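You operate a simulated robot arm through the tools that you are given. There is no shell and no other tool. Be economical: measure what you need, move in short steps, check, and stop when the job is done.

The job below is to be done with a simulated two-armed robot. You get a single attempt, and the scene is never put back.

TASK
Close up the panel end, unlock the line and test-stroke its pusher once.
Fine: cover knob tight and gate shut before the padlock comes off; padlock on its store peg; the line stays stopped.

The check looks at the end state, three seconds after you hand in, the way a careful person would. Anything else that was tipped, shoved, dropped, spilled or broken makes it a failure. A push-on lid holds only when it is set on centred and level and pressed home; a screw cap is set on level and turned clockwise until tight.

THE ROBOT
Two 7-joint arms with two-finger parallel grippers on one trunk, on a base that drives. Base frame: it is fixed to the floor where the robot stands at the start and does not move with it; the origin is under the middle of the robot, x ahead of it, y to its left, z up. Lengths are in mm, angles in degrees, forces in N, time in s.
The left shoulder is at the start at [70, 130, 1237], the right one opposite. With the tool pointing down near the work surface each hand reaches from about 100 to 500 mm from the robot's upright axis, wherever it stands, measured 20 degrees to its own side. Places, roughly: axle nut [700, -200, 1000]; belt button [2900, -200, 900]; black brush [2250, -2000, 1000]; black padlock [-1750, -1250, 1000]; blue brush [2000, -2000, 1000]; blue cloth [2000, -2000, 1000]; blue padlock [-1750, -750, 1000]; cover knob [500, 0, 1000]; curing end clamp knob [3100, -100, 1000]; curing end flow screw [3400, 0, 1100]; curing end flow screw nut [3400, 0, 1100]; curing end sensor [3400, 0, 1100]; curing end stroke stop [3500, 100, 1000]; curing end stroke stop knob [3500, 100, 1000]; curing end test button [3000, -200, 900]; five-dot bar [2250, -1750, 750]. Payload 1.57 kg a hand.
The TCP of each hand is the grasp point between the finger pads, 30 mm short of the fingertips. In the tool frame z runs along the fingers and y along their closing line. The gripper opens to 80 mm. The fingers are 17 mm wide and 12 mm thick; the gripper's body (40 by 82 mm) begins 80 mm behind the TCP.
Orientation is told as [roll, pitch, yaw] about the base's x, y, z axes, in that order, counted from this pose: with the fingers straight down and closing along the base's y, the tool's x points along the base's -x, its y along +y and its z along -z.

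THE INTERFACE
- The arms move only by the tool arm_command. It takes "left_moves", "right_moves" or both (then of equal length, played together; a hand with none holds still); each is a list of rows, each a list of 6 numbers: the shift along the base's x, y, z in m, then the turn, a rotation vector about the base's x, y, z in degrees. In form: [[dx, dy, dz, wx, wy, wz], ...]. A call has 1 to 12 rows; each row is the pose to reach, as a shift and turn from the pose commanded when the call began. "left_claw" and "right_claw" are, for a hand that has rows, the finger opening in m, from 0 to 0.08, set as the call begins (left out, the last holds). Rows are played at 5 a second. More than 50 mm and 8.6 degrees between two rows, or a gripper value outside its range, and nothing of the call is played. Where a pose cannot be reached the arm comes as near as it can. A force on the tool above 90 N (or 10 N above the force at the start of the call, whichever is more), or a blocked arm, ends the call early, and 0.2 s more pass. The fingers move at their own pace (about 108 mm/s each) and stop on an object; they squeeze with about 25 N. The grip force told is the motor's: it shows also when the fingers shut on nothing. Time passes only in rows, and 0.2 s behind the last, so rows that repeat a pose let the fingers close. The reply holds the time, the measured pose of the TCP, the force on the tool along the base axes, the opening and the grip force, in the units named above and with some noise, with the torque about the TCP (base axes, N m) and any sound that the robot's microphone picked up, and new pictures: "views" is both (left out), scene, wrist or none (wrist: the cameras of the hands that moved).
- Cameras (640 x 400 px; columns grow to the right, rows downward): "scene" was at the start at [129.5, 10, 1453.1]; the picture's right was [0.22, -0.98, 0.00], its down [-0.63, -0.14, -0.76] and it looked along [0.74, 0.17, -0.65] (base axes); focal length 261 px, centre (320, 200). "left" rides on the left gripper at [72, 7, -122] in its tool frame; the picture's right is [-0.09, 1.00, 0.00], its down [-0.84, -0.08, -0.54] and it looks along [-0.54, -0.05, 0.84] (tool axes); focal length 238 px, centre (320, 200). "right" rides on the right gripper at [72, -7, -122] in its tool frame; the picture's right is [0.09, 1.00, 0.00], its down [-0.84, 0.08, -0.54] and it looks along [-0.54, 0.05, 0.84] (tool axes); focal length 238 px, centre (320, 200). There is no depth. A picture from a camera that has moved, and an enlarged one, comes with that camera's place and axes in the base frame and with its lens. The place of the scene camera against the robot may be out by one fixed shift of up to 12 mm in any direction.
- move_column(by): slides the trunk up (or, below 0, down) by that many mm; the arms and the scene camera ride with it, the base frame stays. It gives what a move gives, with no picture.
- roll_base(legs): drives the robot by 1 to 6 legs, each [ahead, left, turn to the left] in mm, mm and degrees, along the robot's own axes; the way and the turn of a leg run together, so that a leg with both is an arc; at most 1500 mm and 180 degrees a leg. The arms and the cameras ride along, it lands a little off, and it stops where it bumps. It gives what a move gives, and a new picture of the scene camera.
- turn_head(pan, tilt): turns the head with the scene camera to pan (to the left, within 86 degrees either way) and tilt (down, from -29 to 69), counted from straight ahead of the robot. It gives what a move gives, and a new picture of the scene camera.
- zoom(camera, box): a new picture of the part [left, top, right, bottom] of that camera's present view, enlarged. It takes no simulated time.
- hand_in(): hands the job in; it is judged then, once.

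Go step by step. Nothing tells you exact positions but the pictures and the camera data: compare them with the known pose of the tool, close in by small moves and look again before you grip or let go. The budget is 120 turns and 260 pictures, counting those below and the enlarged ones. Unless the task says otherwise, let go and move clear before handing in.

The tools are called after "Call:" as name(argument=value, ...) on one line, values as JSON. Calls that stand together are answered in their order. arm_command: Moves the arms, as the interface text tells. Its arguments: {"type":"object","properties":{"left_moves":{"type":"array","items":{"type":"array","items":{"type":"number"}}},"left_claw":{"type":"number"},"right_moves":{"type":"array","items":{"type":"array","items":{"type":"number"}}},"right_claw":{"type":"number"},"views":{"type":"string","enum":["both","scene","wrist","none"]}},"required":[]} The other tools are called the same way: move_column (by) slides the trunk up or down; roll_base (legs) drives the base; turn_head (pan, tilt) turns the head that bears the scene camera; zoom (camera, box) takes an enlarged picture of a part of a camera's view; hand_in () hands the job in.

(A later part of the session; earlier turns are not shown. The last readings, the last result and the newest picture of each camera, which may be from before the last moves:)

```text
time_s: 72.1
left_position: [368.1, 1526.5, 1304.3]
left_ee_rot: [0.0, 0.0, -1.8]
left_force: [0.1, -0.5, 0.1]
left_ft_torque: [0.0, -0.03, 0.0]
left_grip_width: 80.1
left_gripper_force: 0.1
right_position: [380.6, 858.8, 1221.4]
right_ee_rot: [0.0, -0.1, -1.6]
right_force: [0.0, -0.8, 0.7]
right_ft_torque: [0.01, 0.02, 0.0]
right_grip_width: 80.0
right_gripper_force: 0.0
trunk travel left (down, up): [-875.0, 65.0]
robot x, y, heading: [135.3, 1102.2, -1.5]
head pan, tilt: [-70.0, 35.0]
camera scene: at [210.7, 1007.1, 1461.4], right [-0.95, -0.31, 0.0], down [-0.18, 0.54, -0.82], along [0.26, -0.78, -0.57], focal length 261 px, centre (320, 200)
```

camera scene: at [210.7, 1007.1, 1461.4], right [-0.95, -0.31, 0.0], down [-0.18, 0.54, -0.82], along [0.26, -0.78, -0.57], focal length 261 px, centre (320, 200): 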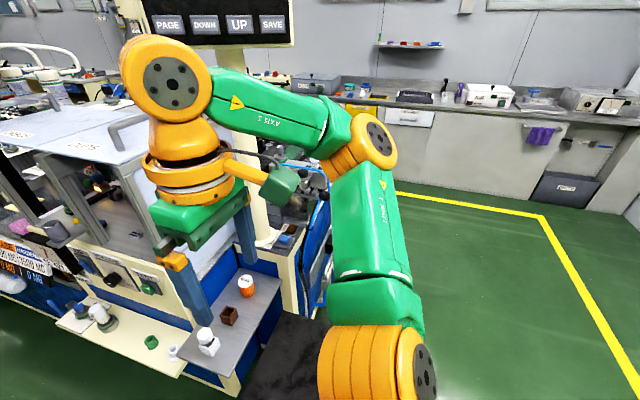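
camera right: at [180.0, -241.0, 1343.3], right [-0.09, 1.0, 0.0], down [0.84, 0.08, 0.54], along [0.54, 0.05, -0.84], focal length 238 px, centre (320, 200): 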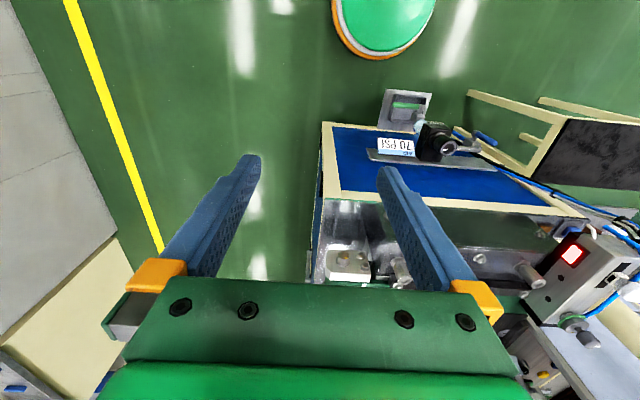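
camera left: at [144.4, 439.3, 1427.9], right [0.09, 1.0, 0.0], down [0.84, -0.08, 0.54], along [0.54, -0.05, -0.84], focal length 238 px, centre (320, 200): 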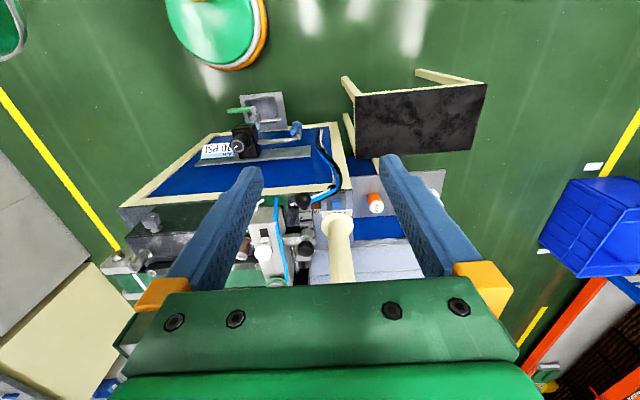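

The base bumped something (likely the stool). I'll zoom here, then back off carefully.

Call:
zoom(camera="scene", box=[180, 230, 340, 400])

Call:
roll_base(legs=[[-150, 60, 0]])

Call:
turn_head(pan=-50, tilt=50)

```text
2.35 times, centred on (260, 315) of scene
camera zoom: at [210.7, 1007.1, 1461.4], right [-0.95, -0.31, 0.0], down [-0.18, 0.54, -0.82], along [0.26, -0.78, -0.57], focal length 613 px, centre (461, -71)
```

zoom: 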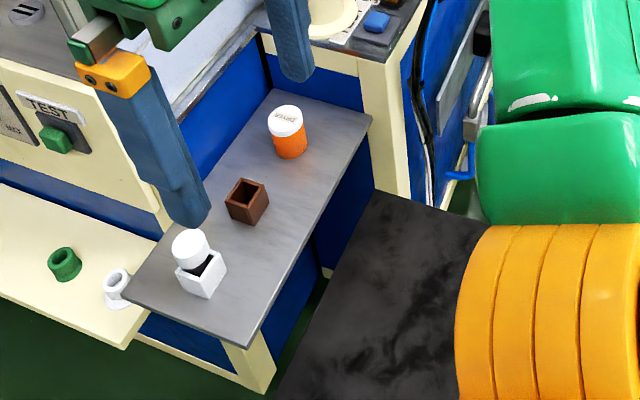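

```text
time_s: 73.5
left_position: [226.6, 1588.3, 1305.4]
left_ee_rot: [0.1, 0.2, -2.0]
left_force: [1.6, -0.6, 0.5]
left_ft_torque: [0.01, 0.07, -0.01]
left_grip_width: 79.7
left_gripper_force: 0.0
right_position: [238.8, 921.2, 1219.5]
right_ee_rot: [0.1, 0.1, -2.0]
right_force: [-0.5, 0.0, -0.5]
right_ft_torque: [-0.01, 0.0, -0.01]
right_grip_width: 80.0
right_gripper_force: 0.1
trunk travel left (down, up): [-875.0, 65.0]
robot x, y, heading: [-7.1, 1164.8, -2.0]
head pan, tilt: [-70.0, 35.0]
camera scene: at [68.6, 1068.8, 1460.9], right [-0.95, -0.31, 0.0], down [-0.18, 0.55, -0.82], along [0.25, -0.78, -0.58], focal length 261 px, centre (320, 200)
```

scene: 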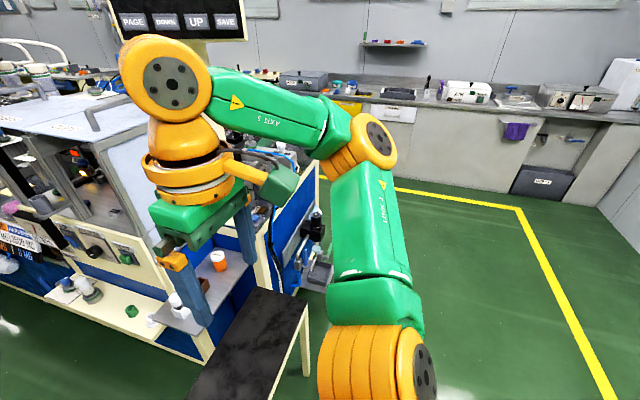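

```text
time_s: 74.4
left_position: [221.6, 1589.7, 1306.2]
left_ee_rot: [-0.1, 0.0, -2.0]
left_force: [0.3, -0.4, 0.3]
left_ft_torque: [0.02, -0.02, 0.02]
left_grip_width: 79.8
left_gripper_force: 0.0
right_position: [234.3, 922.1, 1221.3]
right_ee_rot: [0.0, 0.0, -2.0]
right_force: [-0.1, -0.6, 0.2]
right_ft_torque: [0.0, -0.02, 0.01]
right_grip_width: 79.9
right_gripper_force: 0.0
trunk travel left (down, up): [-875.0, 65.0]
robot x, y, heading: [-12.1, 1165.1, -1.8]
head pan, tilt: [-50.0, 50.0]
camera scene: at [83.9, 1093.9, 1439.6], right [-0.79, -0.62, 0.0], down [-0.47, 0.6, -0.64], along [0.4, -0.51, -0.77], focal length 261 px, centre (320, 200)
```

scene: 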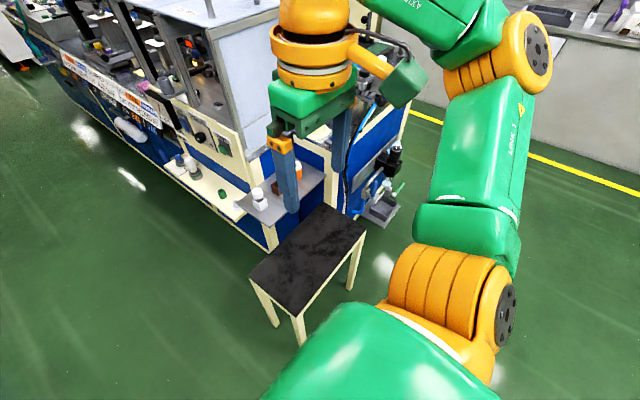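

The stool looks to be in its original place. Zooming on the left side of the line for the padlock and gate.

Call:
zoom(camera="scene", box=[60, 0, 280, 230])

Call:
zoom(camera="scene", box=[320, 80, 440, 230])

Call:
zoom(camera="right", box=[0, 100, 640, 300])

```text
1.74 times, centred on (170, 115) of scene
camera zoom: at [83.9, 1093.9, 1439.6], right [-0.79, -0.62, 0.0], down [-0.47, 0.6, -0.64], along [0.4, -0.51, -0.77], focal length 453 px, centre (581, 348)
```

zoom: 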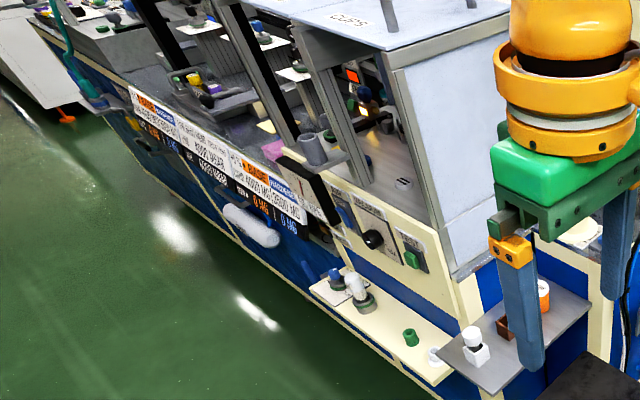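

```text
2.67 times, centred on (380, 155) of scene
camera zoom: at [83.9, 1093.9, 1439.6], right [-0.79, -0.62, 0.0], down [-0.47, 0.6, -0.64], along [0.4, -0.51, -0.77], focal length 695 px, centre (160, 320)
```

zoom: 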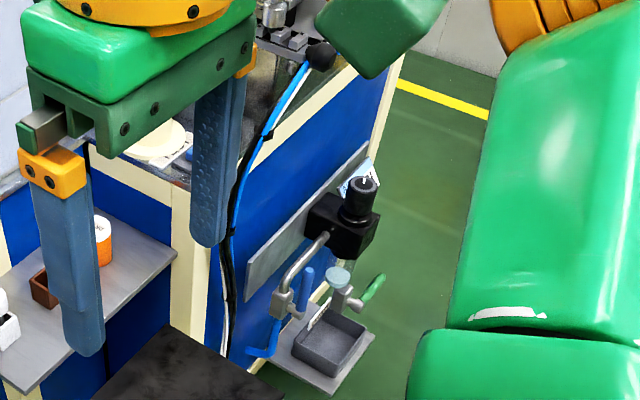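

```text
1.00 times, centred on (320, 200) of right (not enlarged: the box is as wide or as high as the picture)
camera zoom: at [162.5, 918.4, 1343.5], right [-0.06, 1.0, 0.0], down [0.84, 0.05, 0.54], along [0.54, 0.03, -0.84], focal length 238 px, centre (320, 200)
```

zoom: 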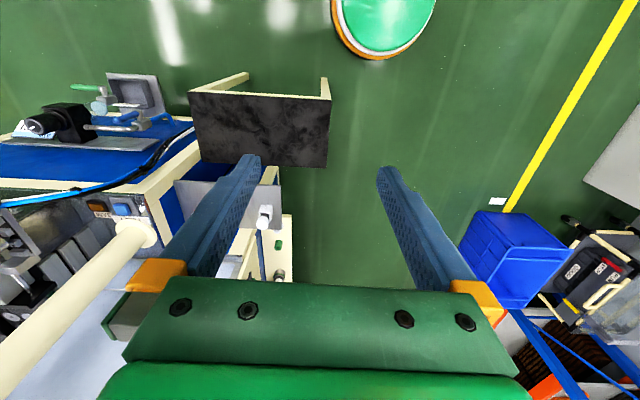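

No padlock here. I'll go back to the front and inspect the panel end closely with the hand cameras.

Call:
roll_base(legs=[[-450, 0, 2], [0, -1170, 0], [430, 0, 0]])

Call:
turn_head(pan=0, tilt=55)

```text
time_s: 84.9
left_position: [182.4, 434.5, 1305.2]
left_ee_rot: [0.0, -0.1, 0.6]
left_force: [-0.5, -1.0, 0.0]
left_ft_torque: [0.01, 0.0, 0.01]
left_grip_width: 80.3
left_gripper_force: 0.0
right_position: [222.2, -231.1, 1222.0]
right_ee_rot: [0.0, -0.2, 0.6]
right_force: [-0.6, -0.3, 0.3]
right_ft_torque: [-0.01, 0.01, -0.01]
right_grip_width: 80.0
right_gripper_force: 0.0
trunk travel left (down, up): [-875.0, 65.0]
robot x, y, heading: [-28.5, -0.7, 0.7]
head pan, tilt: [-50.0, 50.0]
camera scene: at [64.6, -66.9, 1439.8], right [-0.76, -0.65, 0.0], down [-0.5, 0.58, -0.64], along [0.42, -0.49, -0.77], focal length 261 px, centre (320, 200)
```

scene: 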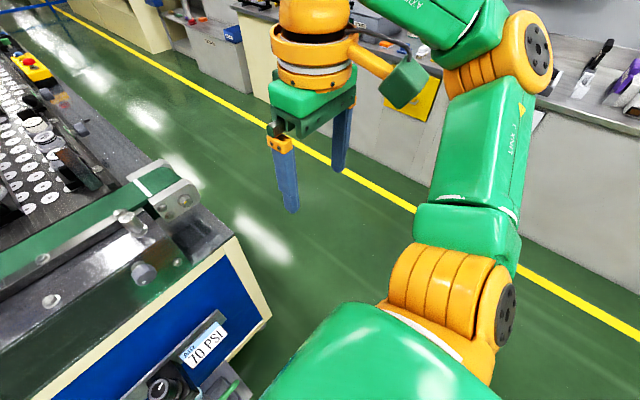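

```text
time_s: 86.1
left_position: [184.5, 433.2, 1305.1]
left_ee_rot: [0.0, 0.0, 0.6]
left_force: [0.0, 0.2, 0.1]
left_ft_torque: [0.01, 0.04, 0.02]
left_grip_width: 80.0
left_gripper_force: 0.0
right_position: [224.5, -231.4, 1221.8]
right_ee_rot: [0.0, 0.0, 0.6]
right_force: [0.5, -0.8, -0.7]
right_ft_torque: [0.02, -0.02, 0.02]
right_grip_width: 80.0
right_gripper_force: 0.1
trunk travel left (down, up): [-875.0, 65.0]
robot x, y, heading: [-28.6, -4.6, 0.5]
head pan, tilt: [0.0, 55.0]
camera scene: at [89.0, -7.7, 1433.1], right [0.01, -1.0, 0.0], down [-0.82, -0.01, -0.57], along [0.57, 0.01, -0.82], focal length 261 px, centre (320, 200)
```

scene: 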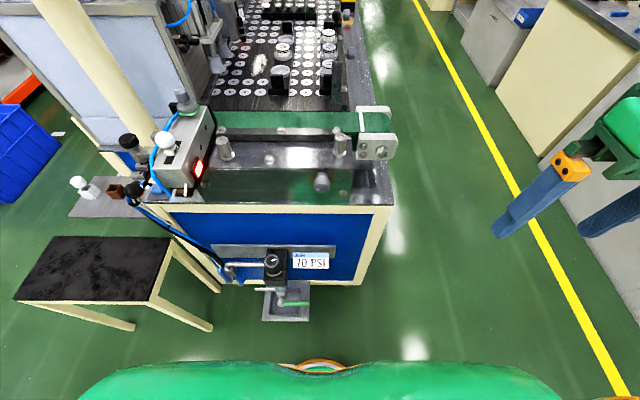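

Call:
zoom(camera="scene", box=[110, 80, 260, 210])

Call:
zoom(camera="scene", box=[210, 100, 410, 210])

Call:
zoom(camera="scene", box=[170, 0, 360, 120])

Call:
zoom(camera="scene", box=[190, 200, 350, 330])

```text
3.08 times, centred on (185, 145) of scene
camera zoom: at [89.0, -7.7, 1433.1], right [0.01, -1.0, 0.0], down [-0.82, -0.01, -0.57], along [0.57, 0.01, -0.82], focal length 802 px, centre (735, 369)
```

zoom: 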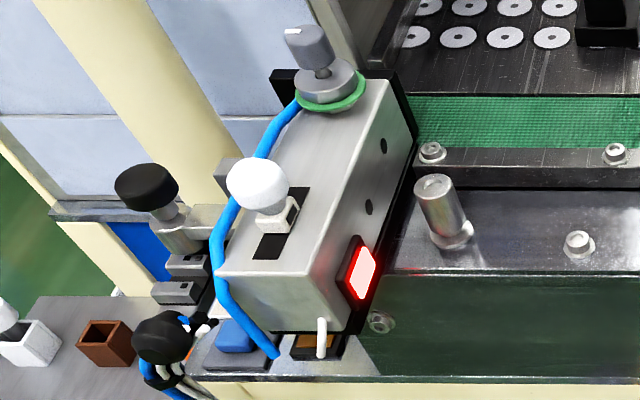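

```text
3.20 times, centred on (310, 155) of scene
camera zoom: at [89.0, -7.7, 1433.1], right [0.01, -1.0, 0.0], down [-0.82, -0.01, -0.57], along [0.57, 0.01, -0.82], focal length 834 px, centre (352, 344)
```

zoom: 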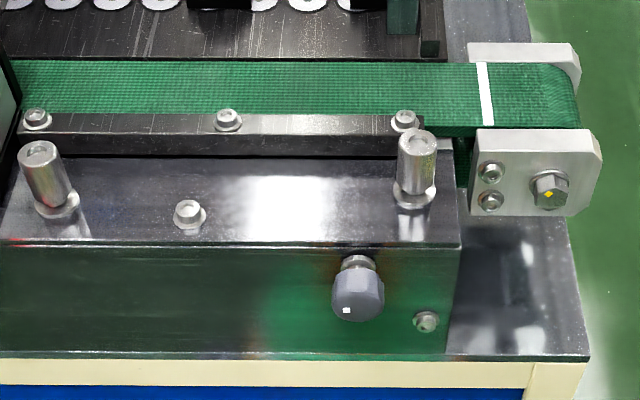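

```text
3.33 times, centred on (265, 60) of scene
camera zoom: at [89.0, -7.7, 1433.1], right [0.01, -1.0, 0.0], down [-0.82, -0.01, -0.57], along [0.57, 0.01, -0.82], focal length 869 px, centre (503, 667)
```

zoom: 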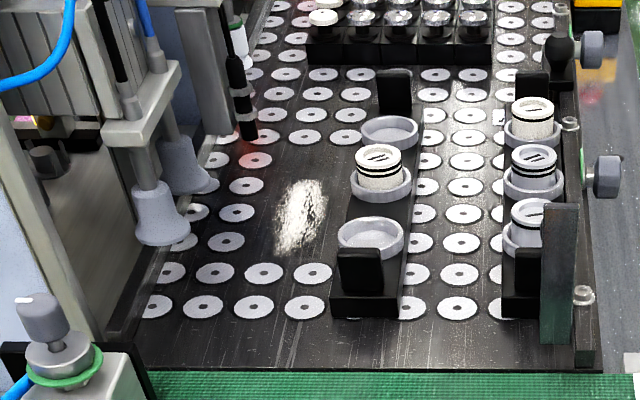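

```text
3.08 times, centred on (270, 265) of scene
camera zoom: at [89.0, -7.7, 1433.1], right [0.01, -1.0, 0.0], down [-0.82, -0.01, -0.57], along [0.57, 0.01, -0.82], focal length 802 px, centre (474, 0)
```

zoom: 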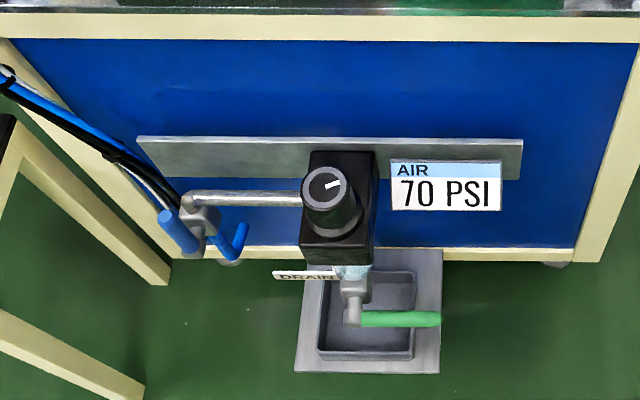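

Candidate details are clear, but still no padlock. I'll drive down the right aisle to survey the far end and the railing.

Call:
roll_base(legs=[[-350, 0, 0], [0, -900, 0], [1500, 0, 0], [1300, 0, 0]])

Call:
turn_head(pan=0, tilt=15)

Call:
turn_head(pan=65, tilt=30)

Call:
turn_head(pan=-60, tilt=15)

```text
time_s: 105.6
left_position: [2620.3, -512.2, 1304.7]
left_ee_rot: [0.0, -0.1, -1.1]
left_force: [-0.2, 0.5, 0.1]
left_ft_torque: [0.0, 0.01, 0.01]
left_grip_width: 80.0
left_gripper_force: 0.1
right_position: [2643.0, -1178.1, 1221.3]
right_ee_rot: [0.0, -0.1, -0.9]
right_force: [-0.6, -0.5, 1.1]
right_ft_torque: [-0.04, -0.04, -0.02]
right_grip_width: 79.9
right_gripper_force: 0.0
trunk travel left (down, up): [-875.0, 65.0]
robot x, y, heading: [2397.5, -938.8, -1.2]
head pan, tilt: [0.0, 55.0]
camera scene: at [2513.6, -951.3, 1433.1], right [-0.02, -1.0, 0.0], down [-0.82, 0.01, -0.57], along [0.57, -0.01, -0.82], focal length 261 px, centre (320, 200)
```

scene: 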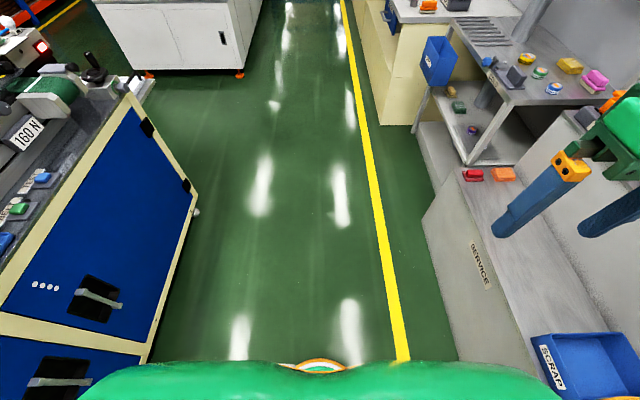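

```text
time_s: 106.7
left_position: [2621.0, -511.8, 1304.5]
left_ee_rot: [0.0, 0.1, -0.9]
left_force: [0.1, -0.6, 0.0]
left_ft_torque: [-0.01, 0.02, 0.0]
left_grip_width: 80.1
left_gripper_force: 0.2
right_position: [2643.6, -1179.2, 1221.6]
right_ee_rot: [0.0, 0.0, -0.9]
right_force: [0.6, 0.1, 0.2]
right_ft_torque: [-0.02, 0.0, 0.02]
right_grip_width: 79.8
right_gripper_force: 0.1
trunk travel left (down, up): [-875.0, 65.0]
robot x, y, heading: [2396.6, -939.5, -0.9]
head pan, tilt: [0.0, 15.0]
camera scene: at [2535.8, -951.6, 1493.2], right [-0.02, -1.0, 0.0], down [-0.26, 0.0, -0.97], along [0.97, -0.02, -0.26], focal length 261 px, centre (320, 200)
```

scene: 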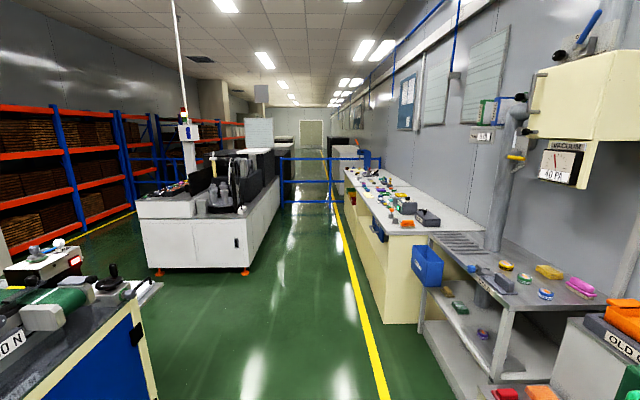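

```text
time_s: 108.1
left_position: [2620.8, -512.0, 1305.5]
left_ee_rot: [0.0, 0.0, -1.1]
left_force: [0.4, -0.2, 0.1]
left_ft_torque: [0.01, 0.02, 0.02]
left_grip_width: 80.4
left_gripper_force: 0.1
right_position: [2644.6, -1178.5, 1219.9]
right_ee_rot: [0.0, 0.0, -0.9]
right_force: [0.7, -0.4, 0.7]
right_ft_torque: [0.0, -0.04, -0.05]
right_grip_width: 80.3
right_gripper_force: 0.0
trunk travel left (down, up): [-875.0, 65.0]
robot x, y, heading: [2394.3, -939.8, -1.0]
head pan, tilt: [65.0, 30.0]
camera scene: at [2482.1, -868.8, 1469.1], right [0.9, -0.44, 0.0], down [-0.22, -0.45, -0.87], along [0.38, 0.78, -0.5], focal length 261 px, centre (320, 200)
```

scene: 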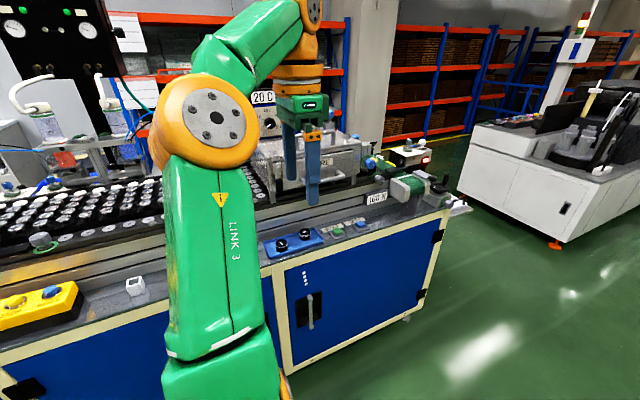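

```text
time_s: 110.1
left_position: [2620.9, -511.1, 1304.8]
left_ee_rot: [0.1, 0.0, -1.1]
left_force: [-1.5, -1.1, 0.4]
left_ft_torque: [-0.04, 0.01, -0.03]
left_grip_width: 80.1
left_gripper_force: 0.2
right_position: [2643.1, -1179.3, 1220.4]
right_ee_rot: [0.0, 0.1, -1.0]
right_force: [-0.1, -0.4, 0.2]
right_ft_torque: [0.0, -0.03, 0.02]
right_grip_width: 80.1
right_gripper_force: 0.1
trunk travel left (down, up): [-875.0, 65.0]
robot x, y, heading: [2397.3, -943.5, -0.6]
head pan, tilt: [-60.0, 15.0]
camera scene: at [2487.9, -1031.7, 1493.3], right [-0.87, -0.49, 0.0], down [-0.13, 0.23, -0.97], along [0.47, -0.84, -0.26], focal length 261 px, centre (320, 200)
```

scene: 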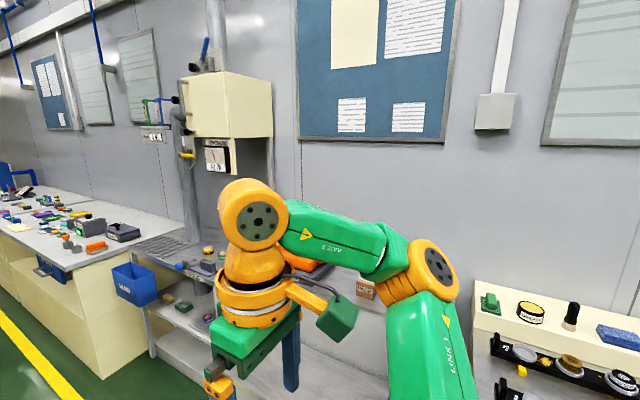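

Vacuum box and curing end are visible. I'll look at the curing end unit in detail as a reference for the panel end and for a padlock.

Call:
roll_base(legs=[[450, 0, 0]])

Call:
turn_head(pan=70, tilt=35)

Call:
zoom(camera="scene", box=[280, 60, 560, 240])

Call:
zoom(camera="left", box=[0, 0, 639, 399])

```text
time_s: 112.8
left_position: [3071.2, -520.5, 1305.1]
left_ee_rot: [0.0, 0.0, -1.0]
left_force: [-0.7, 0.2, 0.9]
left_ft_torque: [-0.04, -0.04, 0.0]
left_grip_width: 80.1
left_gripper_force: 0.1
right_position: [3093.0, -1186.2, 1221.3]
right_ee_rot: [0.0, -0.1, -1.0]
right_force: [-0.2, -0.7, -0.3]
right_ft_torque: [-0.01, 0.01, -0.02]
right_grip_width: 80.0
right_gripper_force: 0.0
trunk travel left (down, up): [-875.0, 65.0]
robot x, y, heading: [2847.1, -946.7, -0.8]
head pan, tilt: [-60.0, 15.0]
camera scene: at [2936.4, -1039.3, 1493.5], right [-0.87, -0.49, 0.0], down [-0.12, 0.23, -0.97], along [0.47, -0.84, -0.26], focal length 261 px, centre (320, 200)
```

scene: 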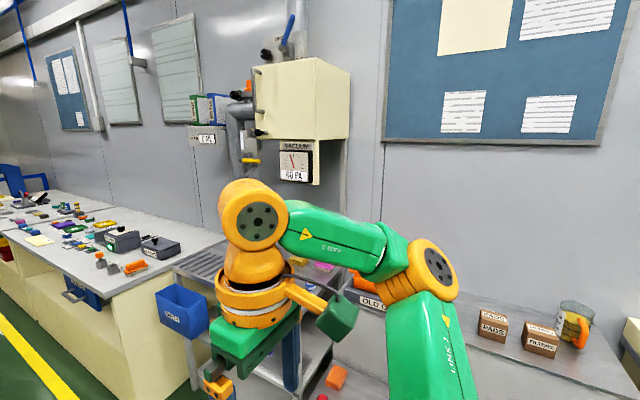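

```text
time_s: 115.0
left_position: [3072.7, -519.2, 1305.6]
left_ee_rot: [0.0, 0.1, -1.0]
left_force: [0.3, 0.4, -0.1]
left_ft_torque: [0.01, 0.01, 0.0]
left_grip_width: 80.0
left_gripper_force: 0.0
right_position: [3095.3, -1186.8, 1221.1]
right_ee_rot: [0.0, -0.1, -1.0]
right_force: [-0.8, -0.1, -0.4]
right_ft_torque: [0.01, 0.01, 0.03]
right_grip_width: 79.9
right_gripper_force: 0.1
trunk travel left (down, up): [-875.0, 65.0]
robot x, y, heading: [2847.6, -949.3, -1.0]
head pan, tilt: [70.0, 35.0]
camera scene: at [2925.4, -875.5, 1461.3], right [0.93, -0.36, 0.0], down [-0.21, -0.54, -0.82], along [0.29, 0.76, -0.57], focal length 261 px, centre (320, 200)
```

scene: 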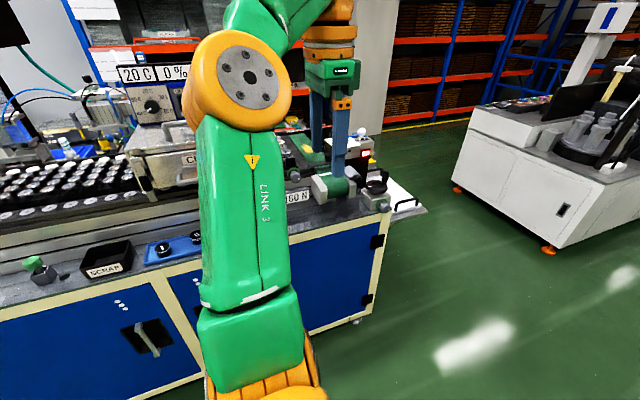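

```text
2.22 times, centred on (420, 150) of scene
camera zoom: at [2925.4, -875.5, 1461.3], right [0.93, -0.36, 0.0], down [-0.21, -0.54, -0.82], along [0.29, 0.76, -0.57], focal length 579 px, centre (98, 311)
```

zoom: 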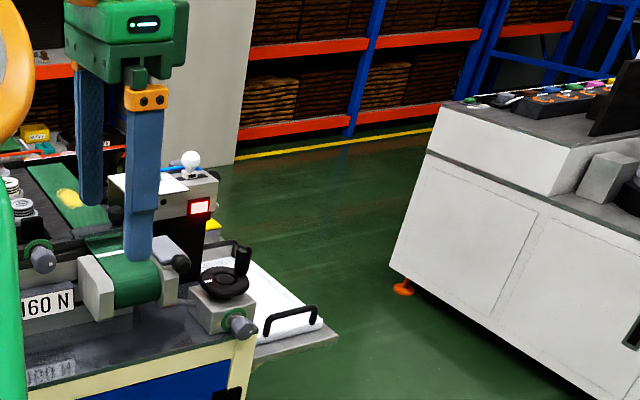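

```text
1.00 times, centred on (320, 200) of left (not enlarged: the box is as wide or as high as the picture)
camera zoom: at [2999.9, -511.7, 1427.7], right [0.11, 0.99, 0.0], down [0.84, -0.09, 0.54], along [0.54, -0.06, -0.84], focal length 239 px, centre (320, 200)
```

zoom: 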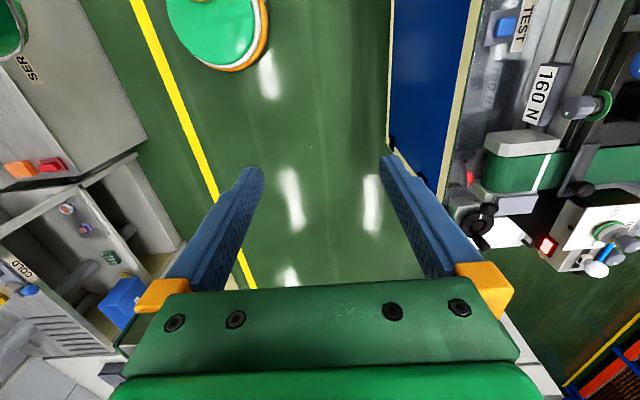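

No padlock here either. I'll check the railing at the far end and the wall to the right.

Call:
turn_head(pan=0, tilt=10)

Call:
zoom(camera="scene", box=[180, 130, 420, 260])

Call:
zoom(camera="scene", box=[0, 100, 240, 250])

Call:
roll_base(legs=[[1150, 0, 90]])

Call:
turn_head(pan=60, tilt=25)

```text
time_s: 116.4
left_position: [3073.3, -519.0, 1305.2]
left_ee_rot: [0.0, 0.1, -1.0]
left_force: [0.5, -0.1, -1.2]
left_ft_torque: [-0.01, 0.01, -0.01]
left_grip_width: 79.8
left_gripper_force: 0.0
right_position: [3094.7, -1186.7, 1220.7]
right_ee_rot: [0.0, 0.0, -1.0]
right_force: [-0.1, 0.9, -0.2]
right_ft_torque: [0.01, -0.02, 0.0]
right_grip_width: 79.7
right_gripper_force: 0.1
trunk travel left (down, up): [-875.0, 65.0]
robot x, y, heading: [2850.0, -949.9, -1.1]
head pan, tilt: [0.0, 10.0]
camera scene: at [2986.8, -959.1, 1501.4], right [-0.02, -1.0, 0.0], down [-0.17, 0.0, -0.98], along [0.98, -0.02, -0.17], focal length 261 px, centre (320, 200)
```

scene: 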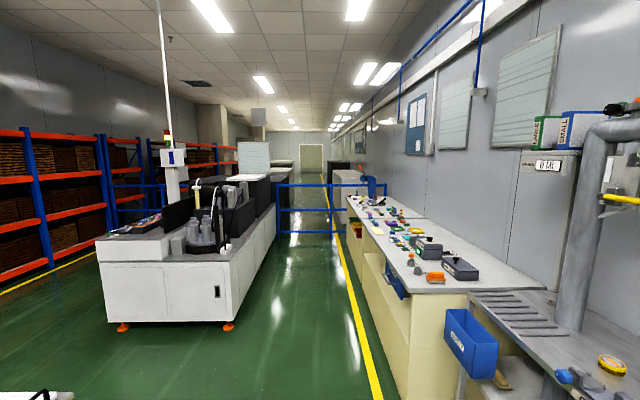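

```text
2.67 times, centred on (300, 195) of scene
camera zoom: at [2986.8, -959.1, 1501.4], right [-0.02, -1.0, 0.0], down [-0.17, 0.0, -0.98], along [0.98, -0.02, -0.17], focal length 695 px, centre (373, 213)
```

zoom: 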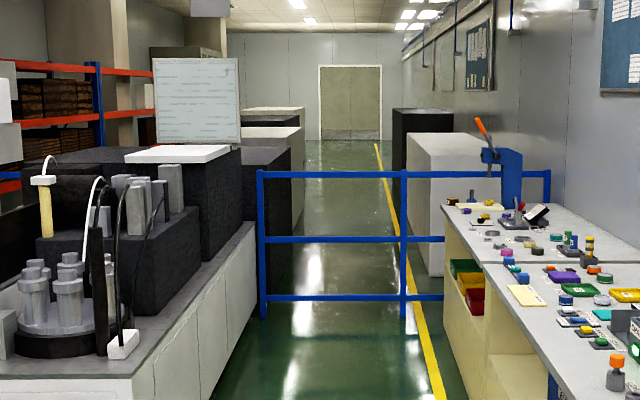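

```text
2.67 times, centred on (120, 175) of scene
camera zoom: at [2986.8, -959.1, 1501.4], right [-0.02, -1.0, 0.0], down [-0.17, 0.0, -0.98], along [0.98, -0.02, -0.17], focal length 695 px, centre (853, 267)
```

zoom: 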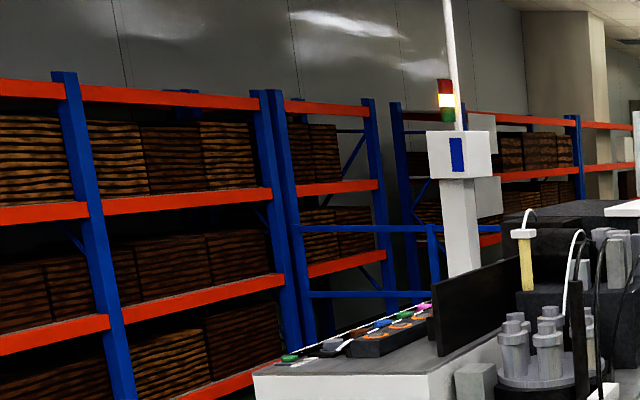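

```text
time_s: 121.2
left_position: [3254.1, -38.0, 1303.6]
left_ee_rot: [-0.3, -0.4, 72.5]
left_force: [-0.3, 0.3, -0.2]
left_ft_torque: [0.03, -0.09, 0.03]
left_grip_width: 80.2
left_gripper_force: 0.0
right_position: [3899.7, -208.0, 1224.1]
right_ee_rot: [-0.4, -0.3, 72.4]
right_force: [-0.2, -0.1, -0.4]
right_ft_torque: [-0.02, -0.09, 0.02]
right_grip_width: 80.1
right_gripper_force: 0.1
trunk travel left (down, up): [-875.0, 65.0]
robot x, y, heading: [3607.1, -375.9, 72.3]
head pan, tilt: [0.0, 10.0]
stopped in leg 1: the robot was blocked; the commanded pose is now the measured one
camera scene: at [3638.0, -250.6, 1502.1], right [0.95, -0.3, 0.01], down [-0.05, -0.16, -0.99], along [0.3, 0.94, -0.17], focal length 261 px, centre (320, 200)
```

scene: 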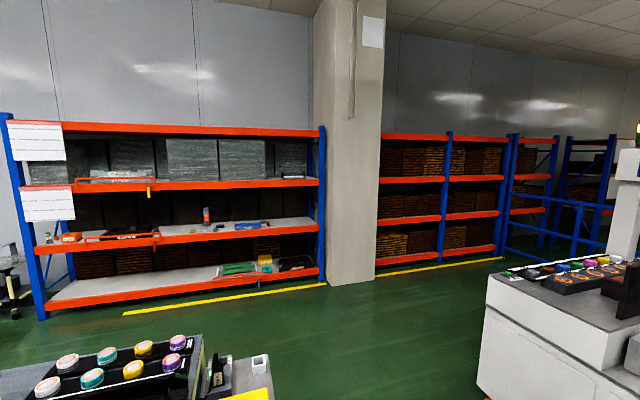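

```text
time_s: 122.5
left_position: [3262.2, -36.0, 1305.7]
left_ee_rot: [0.0, 0.0, 72.4]
left_force: [-0.7, 0.9, 0.5]
left_ft_torque: [0.0, -0.01, 0.03]
left_grip_width: 79.8
left_gripper_force: 0.1
right_position: [3906.9, -205.7, 1222.0]
right_ee_rot: [0.0, -0.1, 72.4]
right_force: [0.1, 0.0, -1.4]
right_ft_torque: [0.02, -0.01, -0.01]
right_grip_width: 80.1
right_gripper_force: 0.1
trunk travel left (down, up): [-875.0, 65.0]
robot x, y, heading: [3607.3, -374.5, 72.4]
head pan, tilt: [60.0, 25.0]
camera scene: at [3557.5, -267.5, 1477.1], right [0.74, 0.67, 0.0], down [0.29, -0.31, -0.91], along [-0.61, 0.67, -0.42], focal length 261 px, centre (320, 200)
```

scene: 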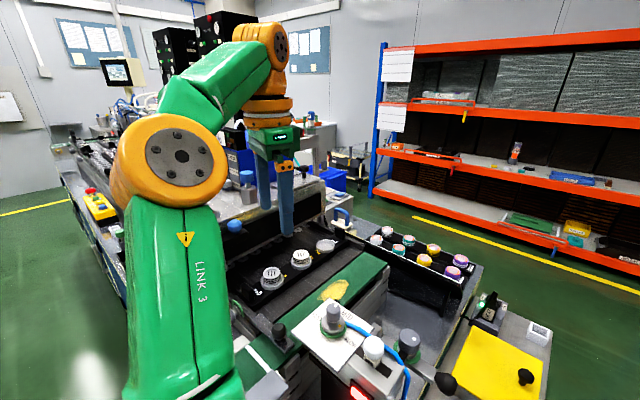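

I stopped short against the curing end. I'll zoom to check nothing was disturbed and to look at this end, then back off.

Call:
zoom(camera="scene", box=[220, 220, 560, 400])

Call:
roll_base(legs=[[-450, -100, 0]])

Call:
turn_head(pan=20, tilt=40)

Call:
zoom(camera="scene", box=[120, 30, 440, 230])

```text
1.88 times, centred on (390, 310) of scene
camera zoom: at [3557.5, -267.5, 1477.1], right [0.74, 0.67, 0.0], down [0.29, -0.31, -0.91], along [-0.61, 0.67, -0.42], focal length 490 px, centre (188, -7)
```

zoom: 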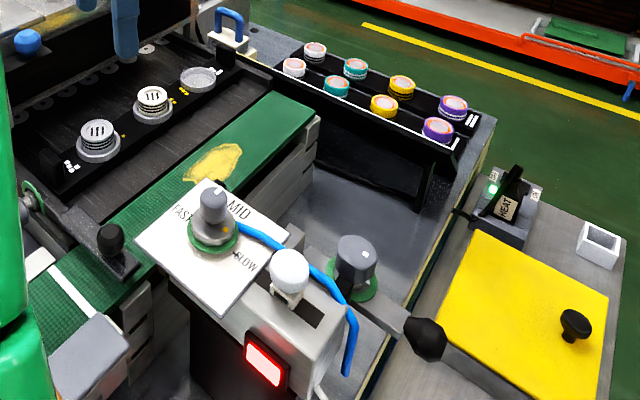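

```text
time_s: 125.2
left_position: [3219.7, -491.0, 1305.7]
left_ee_rot: [0.0, 0.1, 72.8]
left_force: [-0.5, -0.4, 0.5]
left_ft_torque: [-0.03, 0.02, -0.01]
left_grip_width: 80.0
left_gripper_force: 0.0
right_position: [3865.0, -655.1, 1221.6]
right_ee_rot: [0.1, 0.1, 72.8]
right_force: [0.0, 0.0, -0.2]
right_ft_torque: [0.01, 0.0, 0.0]
right_grip_width: 79.9
right_gripper_force: 0.1
trunk travel left (down, up): [-875.0, 65.0]
robot x, y, heading: [3570.6, -831.4, 72.7]
head pan, tilt: [60.0, 25.0]
camera scene: at [3516.8, -720.2, 1476.8], right [0.73, 0.68, 0.0], down [0.29, -0.31, -0.91], along [-0.62, 0.66, -0.42], focal length 261 px, centre (320, 200)
```

scene: 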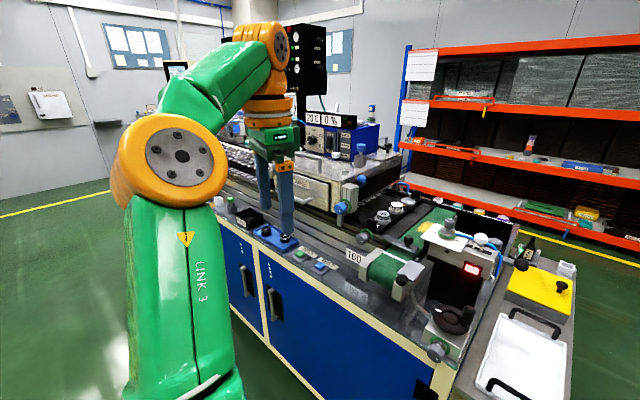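

```text
time_s: 126.3
left_position: [3218.4, -492.9, 1305.4]
left_ee_rot: [-0.1, 0.0, 72.8]
left_force: [-0.5, 0.3, -0.1]
left_ft_torque: [-0.04, -0.03, -0.01]
left_grip_width: 79.7
left_gripper_force: 0.0
right_position: [3865.7, -658.7, 1221.1]
right_ee_rot: [0.0, 0.0, 72.8]
right_force: [0.7, 1.1, -0.1]
right_ft_torque: [-0.02, -0.01, -0.01]
right_grip_width: 79.7
right_gripper_force: 0.0
trunk travel left (down, up): [-875.0, 65.0]
robot x, y, heading: [3568.7, -827.3, 72.6]
head pan, tilt: [20.0, 40.0]
camera scene: at [3574.9, -705.8, 1453.8], right [1.0, 0.05, 0.0], down [0.03, -0.64, -0.77], along [-0.04, 0.77, -0.64], focal length 261 px, centre (320, 200)
```

scene: 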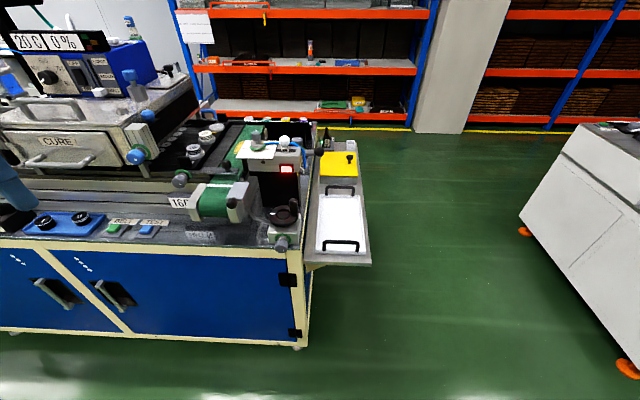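

```text
2.00 times, centred on (280, 130) of scene
camera zoom: at [3574.9, -705.8, 1453.8], right [1.0, 0.05, 0.0], down [0.03, -0.64, -0.77], along [-0.04, 0.77, -0.64], focal length 521 px, centre (400, 340)
```

zoom: 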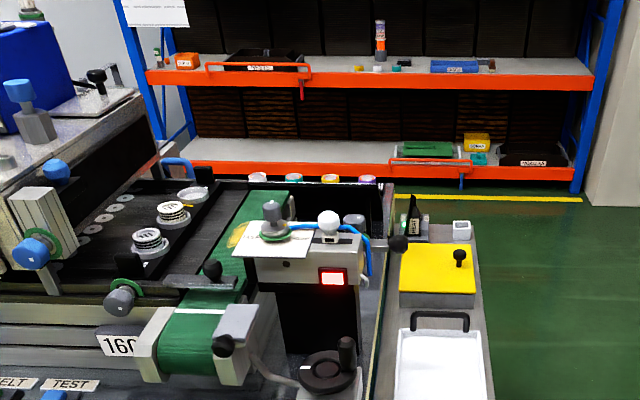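

Nothing was disturbed at the curing end. I'll go round this end to inspect the left side of the line.

Call:
roll_base(legs=[[0, 0, 17.4], [230, -880, 0], [1450, 0, 0], [0, 0, 90]])

Call:
turn_head(pan=15, tilt=25)

```text
time_s: 142.7
left_position: [4241.2, 400.0, 1305.6]
left_ee_rot: [0.0, 0.0, -177.5]
left_force: [0.1, -0.5, -1.1]
left_ft_torque: [0.01, 0.01, 0.02]
left_grip_width: 80.0
left_gripper_force: 0.0
right_position: [4177.4, 1064.4, 1221.3]
right_ee_rot: [0.1, 0.0, -177.6]
right_force: [-0.4, -0.6, -0.4]
right_ft_torque: [-0.01, 0.01, -0.02]
right_grip_width: 80.0
right_gripper_force: 0.1
trunk travel left (down, up): [-875.0, 65.0]
robot x, y, heading: [4443.1, 841.3, -177.5]
head pan, tilt: [20.0, 40.0]
camera scene: at [4308.7, 797.5, 1453.7], right [-0.38, 0.92, 0.0], down [0.59, 0.25, -0.77], along [-0.71, -0.29, -0.64], focal length 261 px, centre (320, 200)
```

scene: 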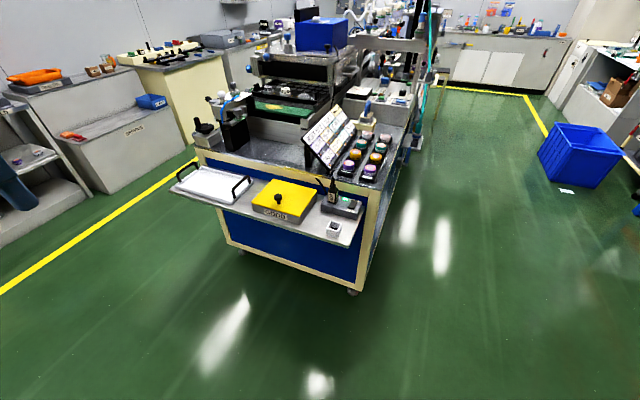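

```text
time_s: 143.5
left_position: [4239.9, 400.0, 1304.8]
left_ee_rot: [-0.1, 0.0, -177.5]
left_force: [0.6, 0.9, -0.1]
left_ft_torque: [0.01, 0.03, -0.02]
left_grip_width: 80.2
left_gripper_force: 0.1
right_position: [4179.0, 1063.4, 1220.7]
right_ee_rot: [0.1, 0.1, -177.7]
right_force: [0.3, 0.0, -0.5]
right_ft_torque: [-0.01, 0.02, 0.03]
right_grip_width: 80.2
right_gripper_force: 0.1
trunk travel left (down, up): [-875.0, 65.0]
robot x, y, heading: [4438.8, 842.0, -177.9]
head pan, tilt: [15.0, 25.0]
camera scene: at [4299.4, 802.1, 1477.0], right [-0.3, 0.95, 0.0], down [0.4, 0.13, -0.91], along [-0.86, -0.27, -0.42], focal length 261 px, centre (320, 200)
```

scene: 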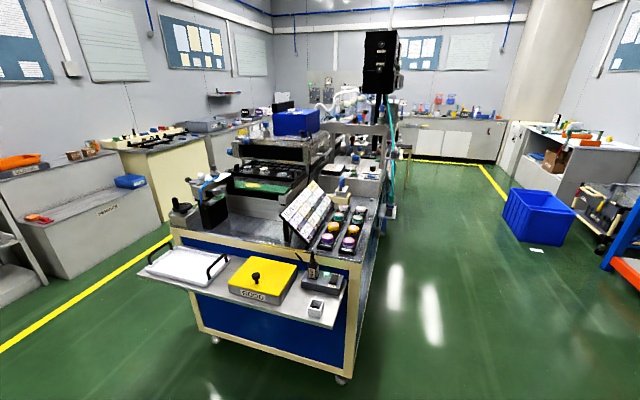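

Call:
roll_base(legs=[[1000, -150, 0]])

Call:
turn_head(pan=50, tilt=25)

Call:
roll_base(legs=[[900, 0, 0]])

```text
time_s: 148.7
left_position: [3247.6, 507.2, 1306.3]
left_ee_rot: [0.0, -0.1, -177.4]
left_force: [0.5, 0.1, -0.8]
left_ft_torque: [0.02, 0.01, 0.02]
left_grip_width: 79.9
left_gripper_force: 0.0
right_position: [3183.0, 1170.9, 1222.0]
right_ee_rot: [0.0, -0.1, -177.3]
right_force: [1.1, -0.7, 0.0]
right_ft_torque: [-0.01, 0.02, -0.01]
right_grip_width: 80.0
right_gripper_force: 0.1
trunk travel left (down, up): [-875.0, 65.0]
robot x, y, heading: [3443.5, 947.9, -177.5]
head pan, tilt: [15.0, 25.0]
camera scene: at [3305.2, 910.1, 1477.2], right [-0.3, 0.95, 0.0], down [0.4, 0.13, -0.91], along [-0.86, -0.27, -0.42], focal length 261 px, centre (320, 200)
```

scene: 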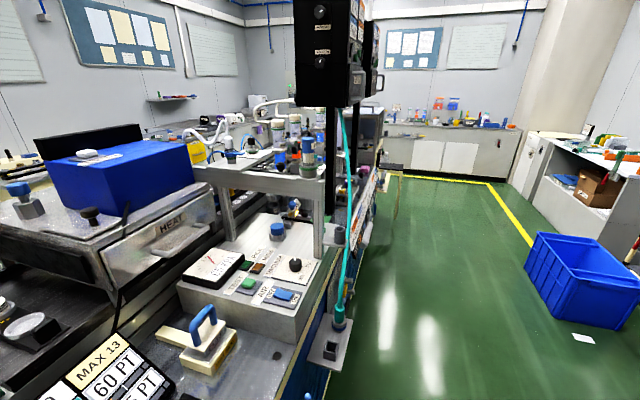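

```text
time_s: 149.7
left_position: [3246.5, 506.9, 1305.7]
left_ee_rot: [-0.1, 0.0, -177.2]
left_force: [-0.1, 0.0, 0.1]
left_ft_torque: [0.0, -0.01, 0.0]
left_grip_width: 80.1
left_gripper_force: 0.0
right_position: [3180.4, 1170.6, 1220.6]
right_ee_rot: [0.0, 0.0, -177.3]
right_force: [0.0, -0.5, -1.1]
right_ft_torque: [0.01, -0.02, -0.02]
right_grip_width: 80.0
right_gripper_force: 0.1
trunk travel left (down, up): [-875.0, 65.0]
robot x, y, heading: [3451.7, 948.6, -177.5]
head pan, tilt: [50.0, 25.0]
camera scene: at [3335.6, 865.1, 1477.0], right [-0.79, 0.61, 0.0], down [0.26, 0.34, -0.91], along [-0.55, -0.72, -0.42], focal length 261 px, centre (320, 200)
```

scene: 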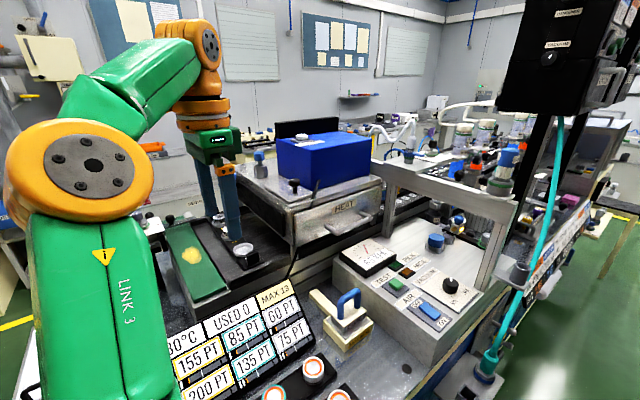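

```text
time_s: 153.2
left_position: [2757.1, 453.5, 1306.4]
left_ee_rot: [-0.3, -0.6, -163.3]
left_force: [1.0, 1.1, 0.0]
left_ft_torque: [0.01, 0.02, 0.02]
left_grip_width: 80.2
left_gripper_force: 0.1
right_position: [2534.9, 1084.3, 1223.9]
right_ee_rot: [-0.3, -0.6, -163.5]
right_force: [1.1, -0.8, 1.3]
right_ft_torque: [0.0, 0.01, 0.0]
right_grip_width: 80.2
right_gripper_force: 0.0
trunk travel left (down, up): [-875.0, 65.0]
robot x, y, heading: [2832.4, 927.8, -163.3]
head pan, tilt: [50.0, 25.0]
stopped in leg 1: the robot was blocked; the commanded pose is now the measured one
camera scene: at [2756.7, 823.4, 1477.6], right [-0.92, 0.4, 0.01], down [0.16, 0.39, -0.91], along [-0.36, -0.83, -0.42], focal length 261 px, centre (320, 200)
```

scene: 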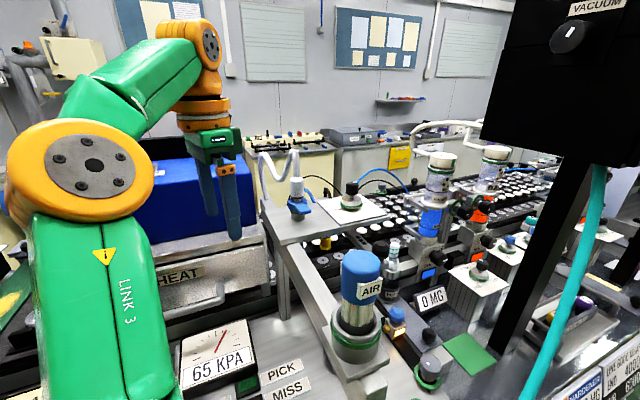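

Blocked again by something low on this side; I'll pull away, and travel farther from the line while looking at it.

Call:
roll_base(legs=[[-60, -400, 0], [0, 0, -16]])

Call:
turn_head(pan=60, tilt=30)

Call:
zoom(camera="scene", box=[200, 100, 640, 400])

```text
time_s: 156.6
left_position: [2558.6, 903.2, 1306.2]
left_ee_rot: [0.0, -0.1, -179.6]
left_force: [-0.8, 0.0, -0.7]
left_ft_torque: [0.0, -0.02, -0.02]
left_grip_width: 80.0
left_gripper_force: 0.1
right_position: [2521.8, 1569.7, 1222.1]
right_ee_rot: [0.0, -0.1, -179.7]
right_force: [-0.1, -0.5, 0.3]
right_ft_torque: [-0.01, 0.0, 0.0]
right_grip_width: 80.1
right_gripper_force: 0.1
trunk travel left (down, up): [-875.0, 65.0]
robot x, y, heading: [2779.0, 1339.0, -179.8]
head pan, tilt: [50.0, 25.0]
camera scene: at [2663.5, 1256.5, 1477.0], right [-0.77, 0.64, 0.0], down [0.27, 0.33, -0.91], along [-0.58, -0.7, -0.42], focal length 261 px, centre (320, 200)
```

scene: 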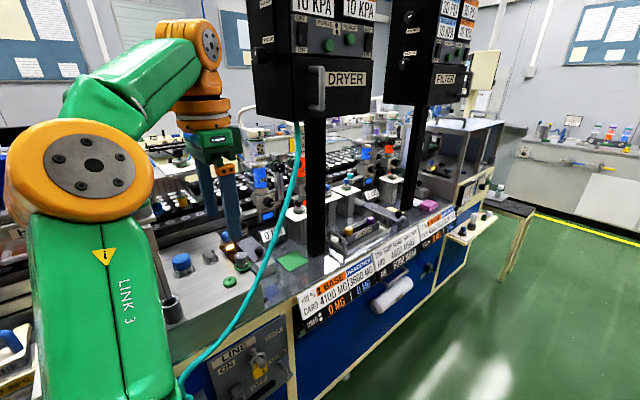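

```text
time_s: 157.4
left_position: [2558.3, 904.3, 1304.5]
left_ee_rot: [0.0, -0.1, -179.7]
left_force: [-0.2, -0.1, 0.2]
left_ft_torque: [-0.03, 0.02, 0.0]
left_grip_width: 79.9
left_gripper_force: 0.1
right_position: [2522.3, 1570.2, 1221.0]
right_ee_rot: [0.0, 0.0, -179.7]
right_force: [-0.5, -0.3, 0.1]
right_ft_torque: [0.02, -0.01, 0.03]
right_grip_width: 80.3
right_gripper_force: 0.0
trunk travel left (down, up): [-875.0, 65.0]
robot x, y, heading: [2775.8, 1337.0, -180.1]
head pan, tilt: [60.0, 30.0]
camera scene: at [2677.6, 1249.1, 1469.1], right [-0.87, 0.5, 0.0], down [0.25, 0.43, -0.87], along [-0.43, -0.75, -0.5], focal length 261 px, centre (320, 200)
```

scene: 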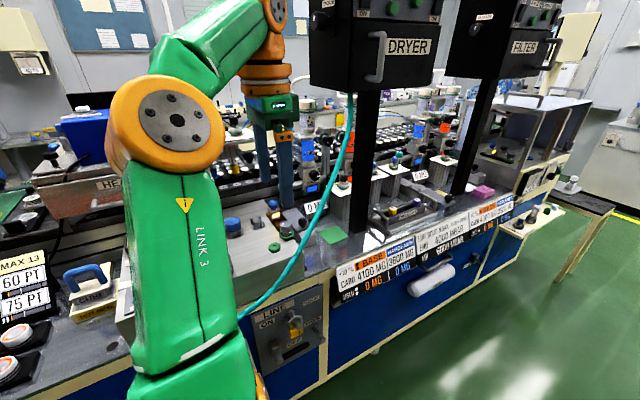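

```text
1.33 times, centred on (420, 250) of scene
camera zoom: at [2677.6, 1249.1, 1469.1], right [-0.87, 0.5, 0.0], down [0.25, 0.43, -0.87], along [-0.43, -0.75, -0.5], focal length 348 px, centre (187, 133)
```

zoom: 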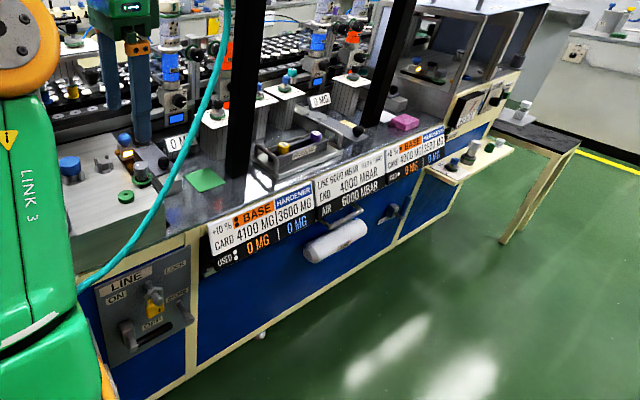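

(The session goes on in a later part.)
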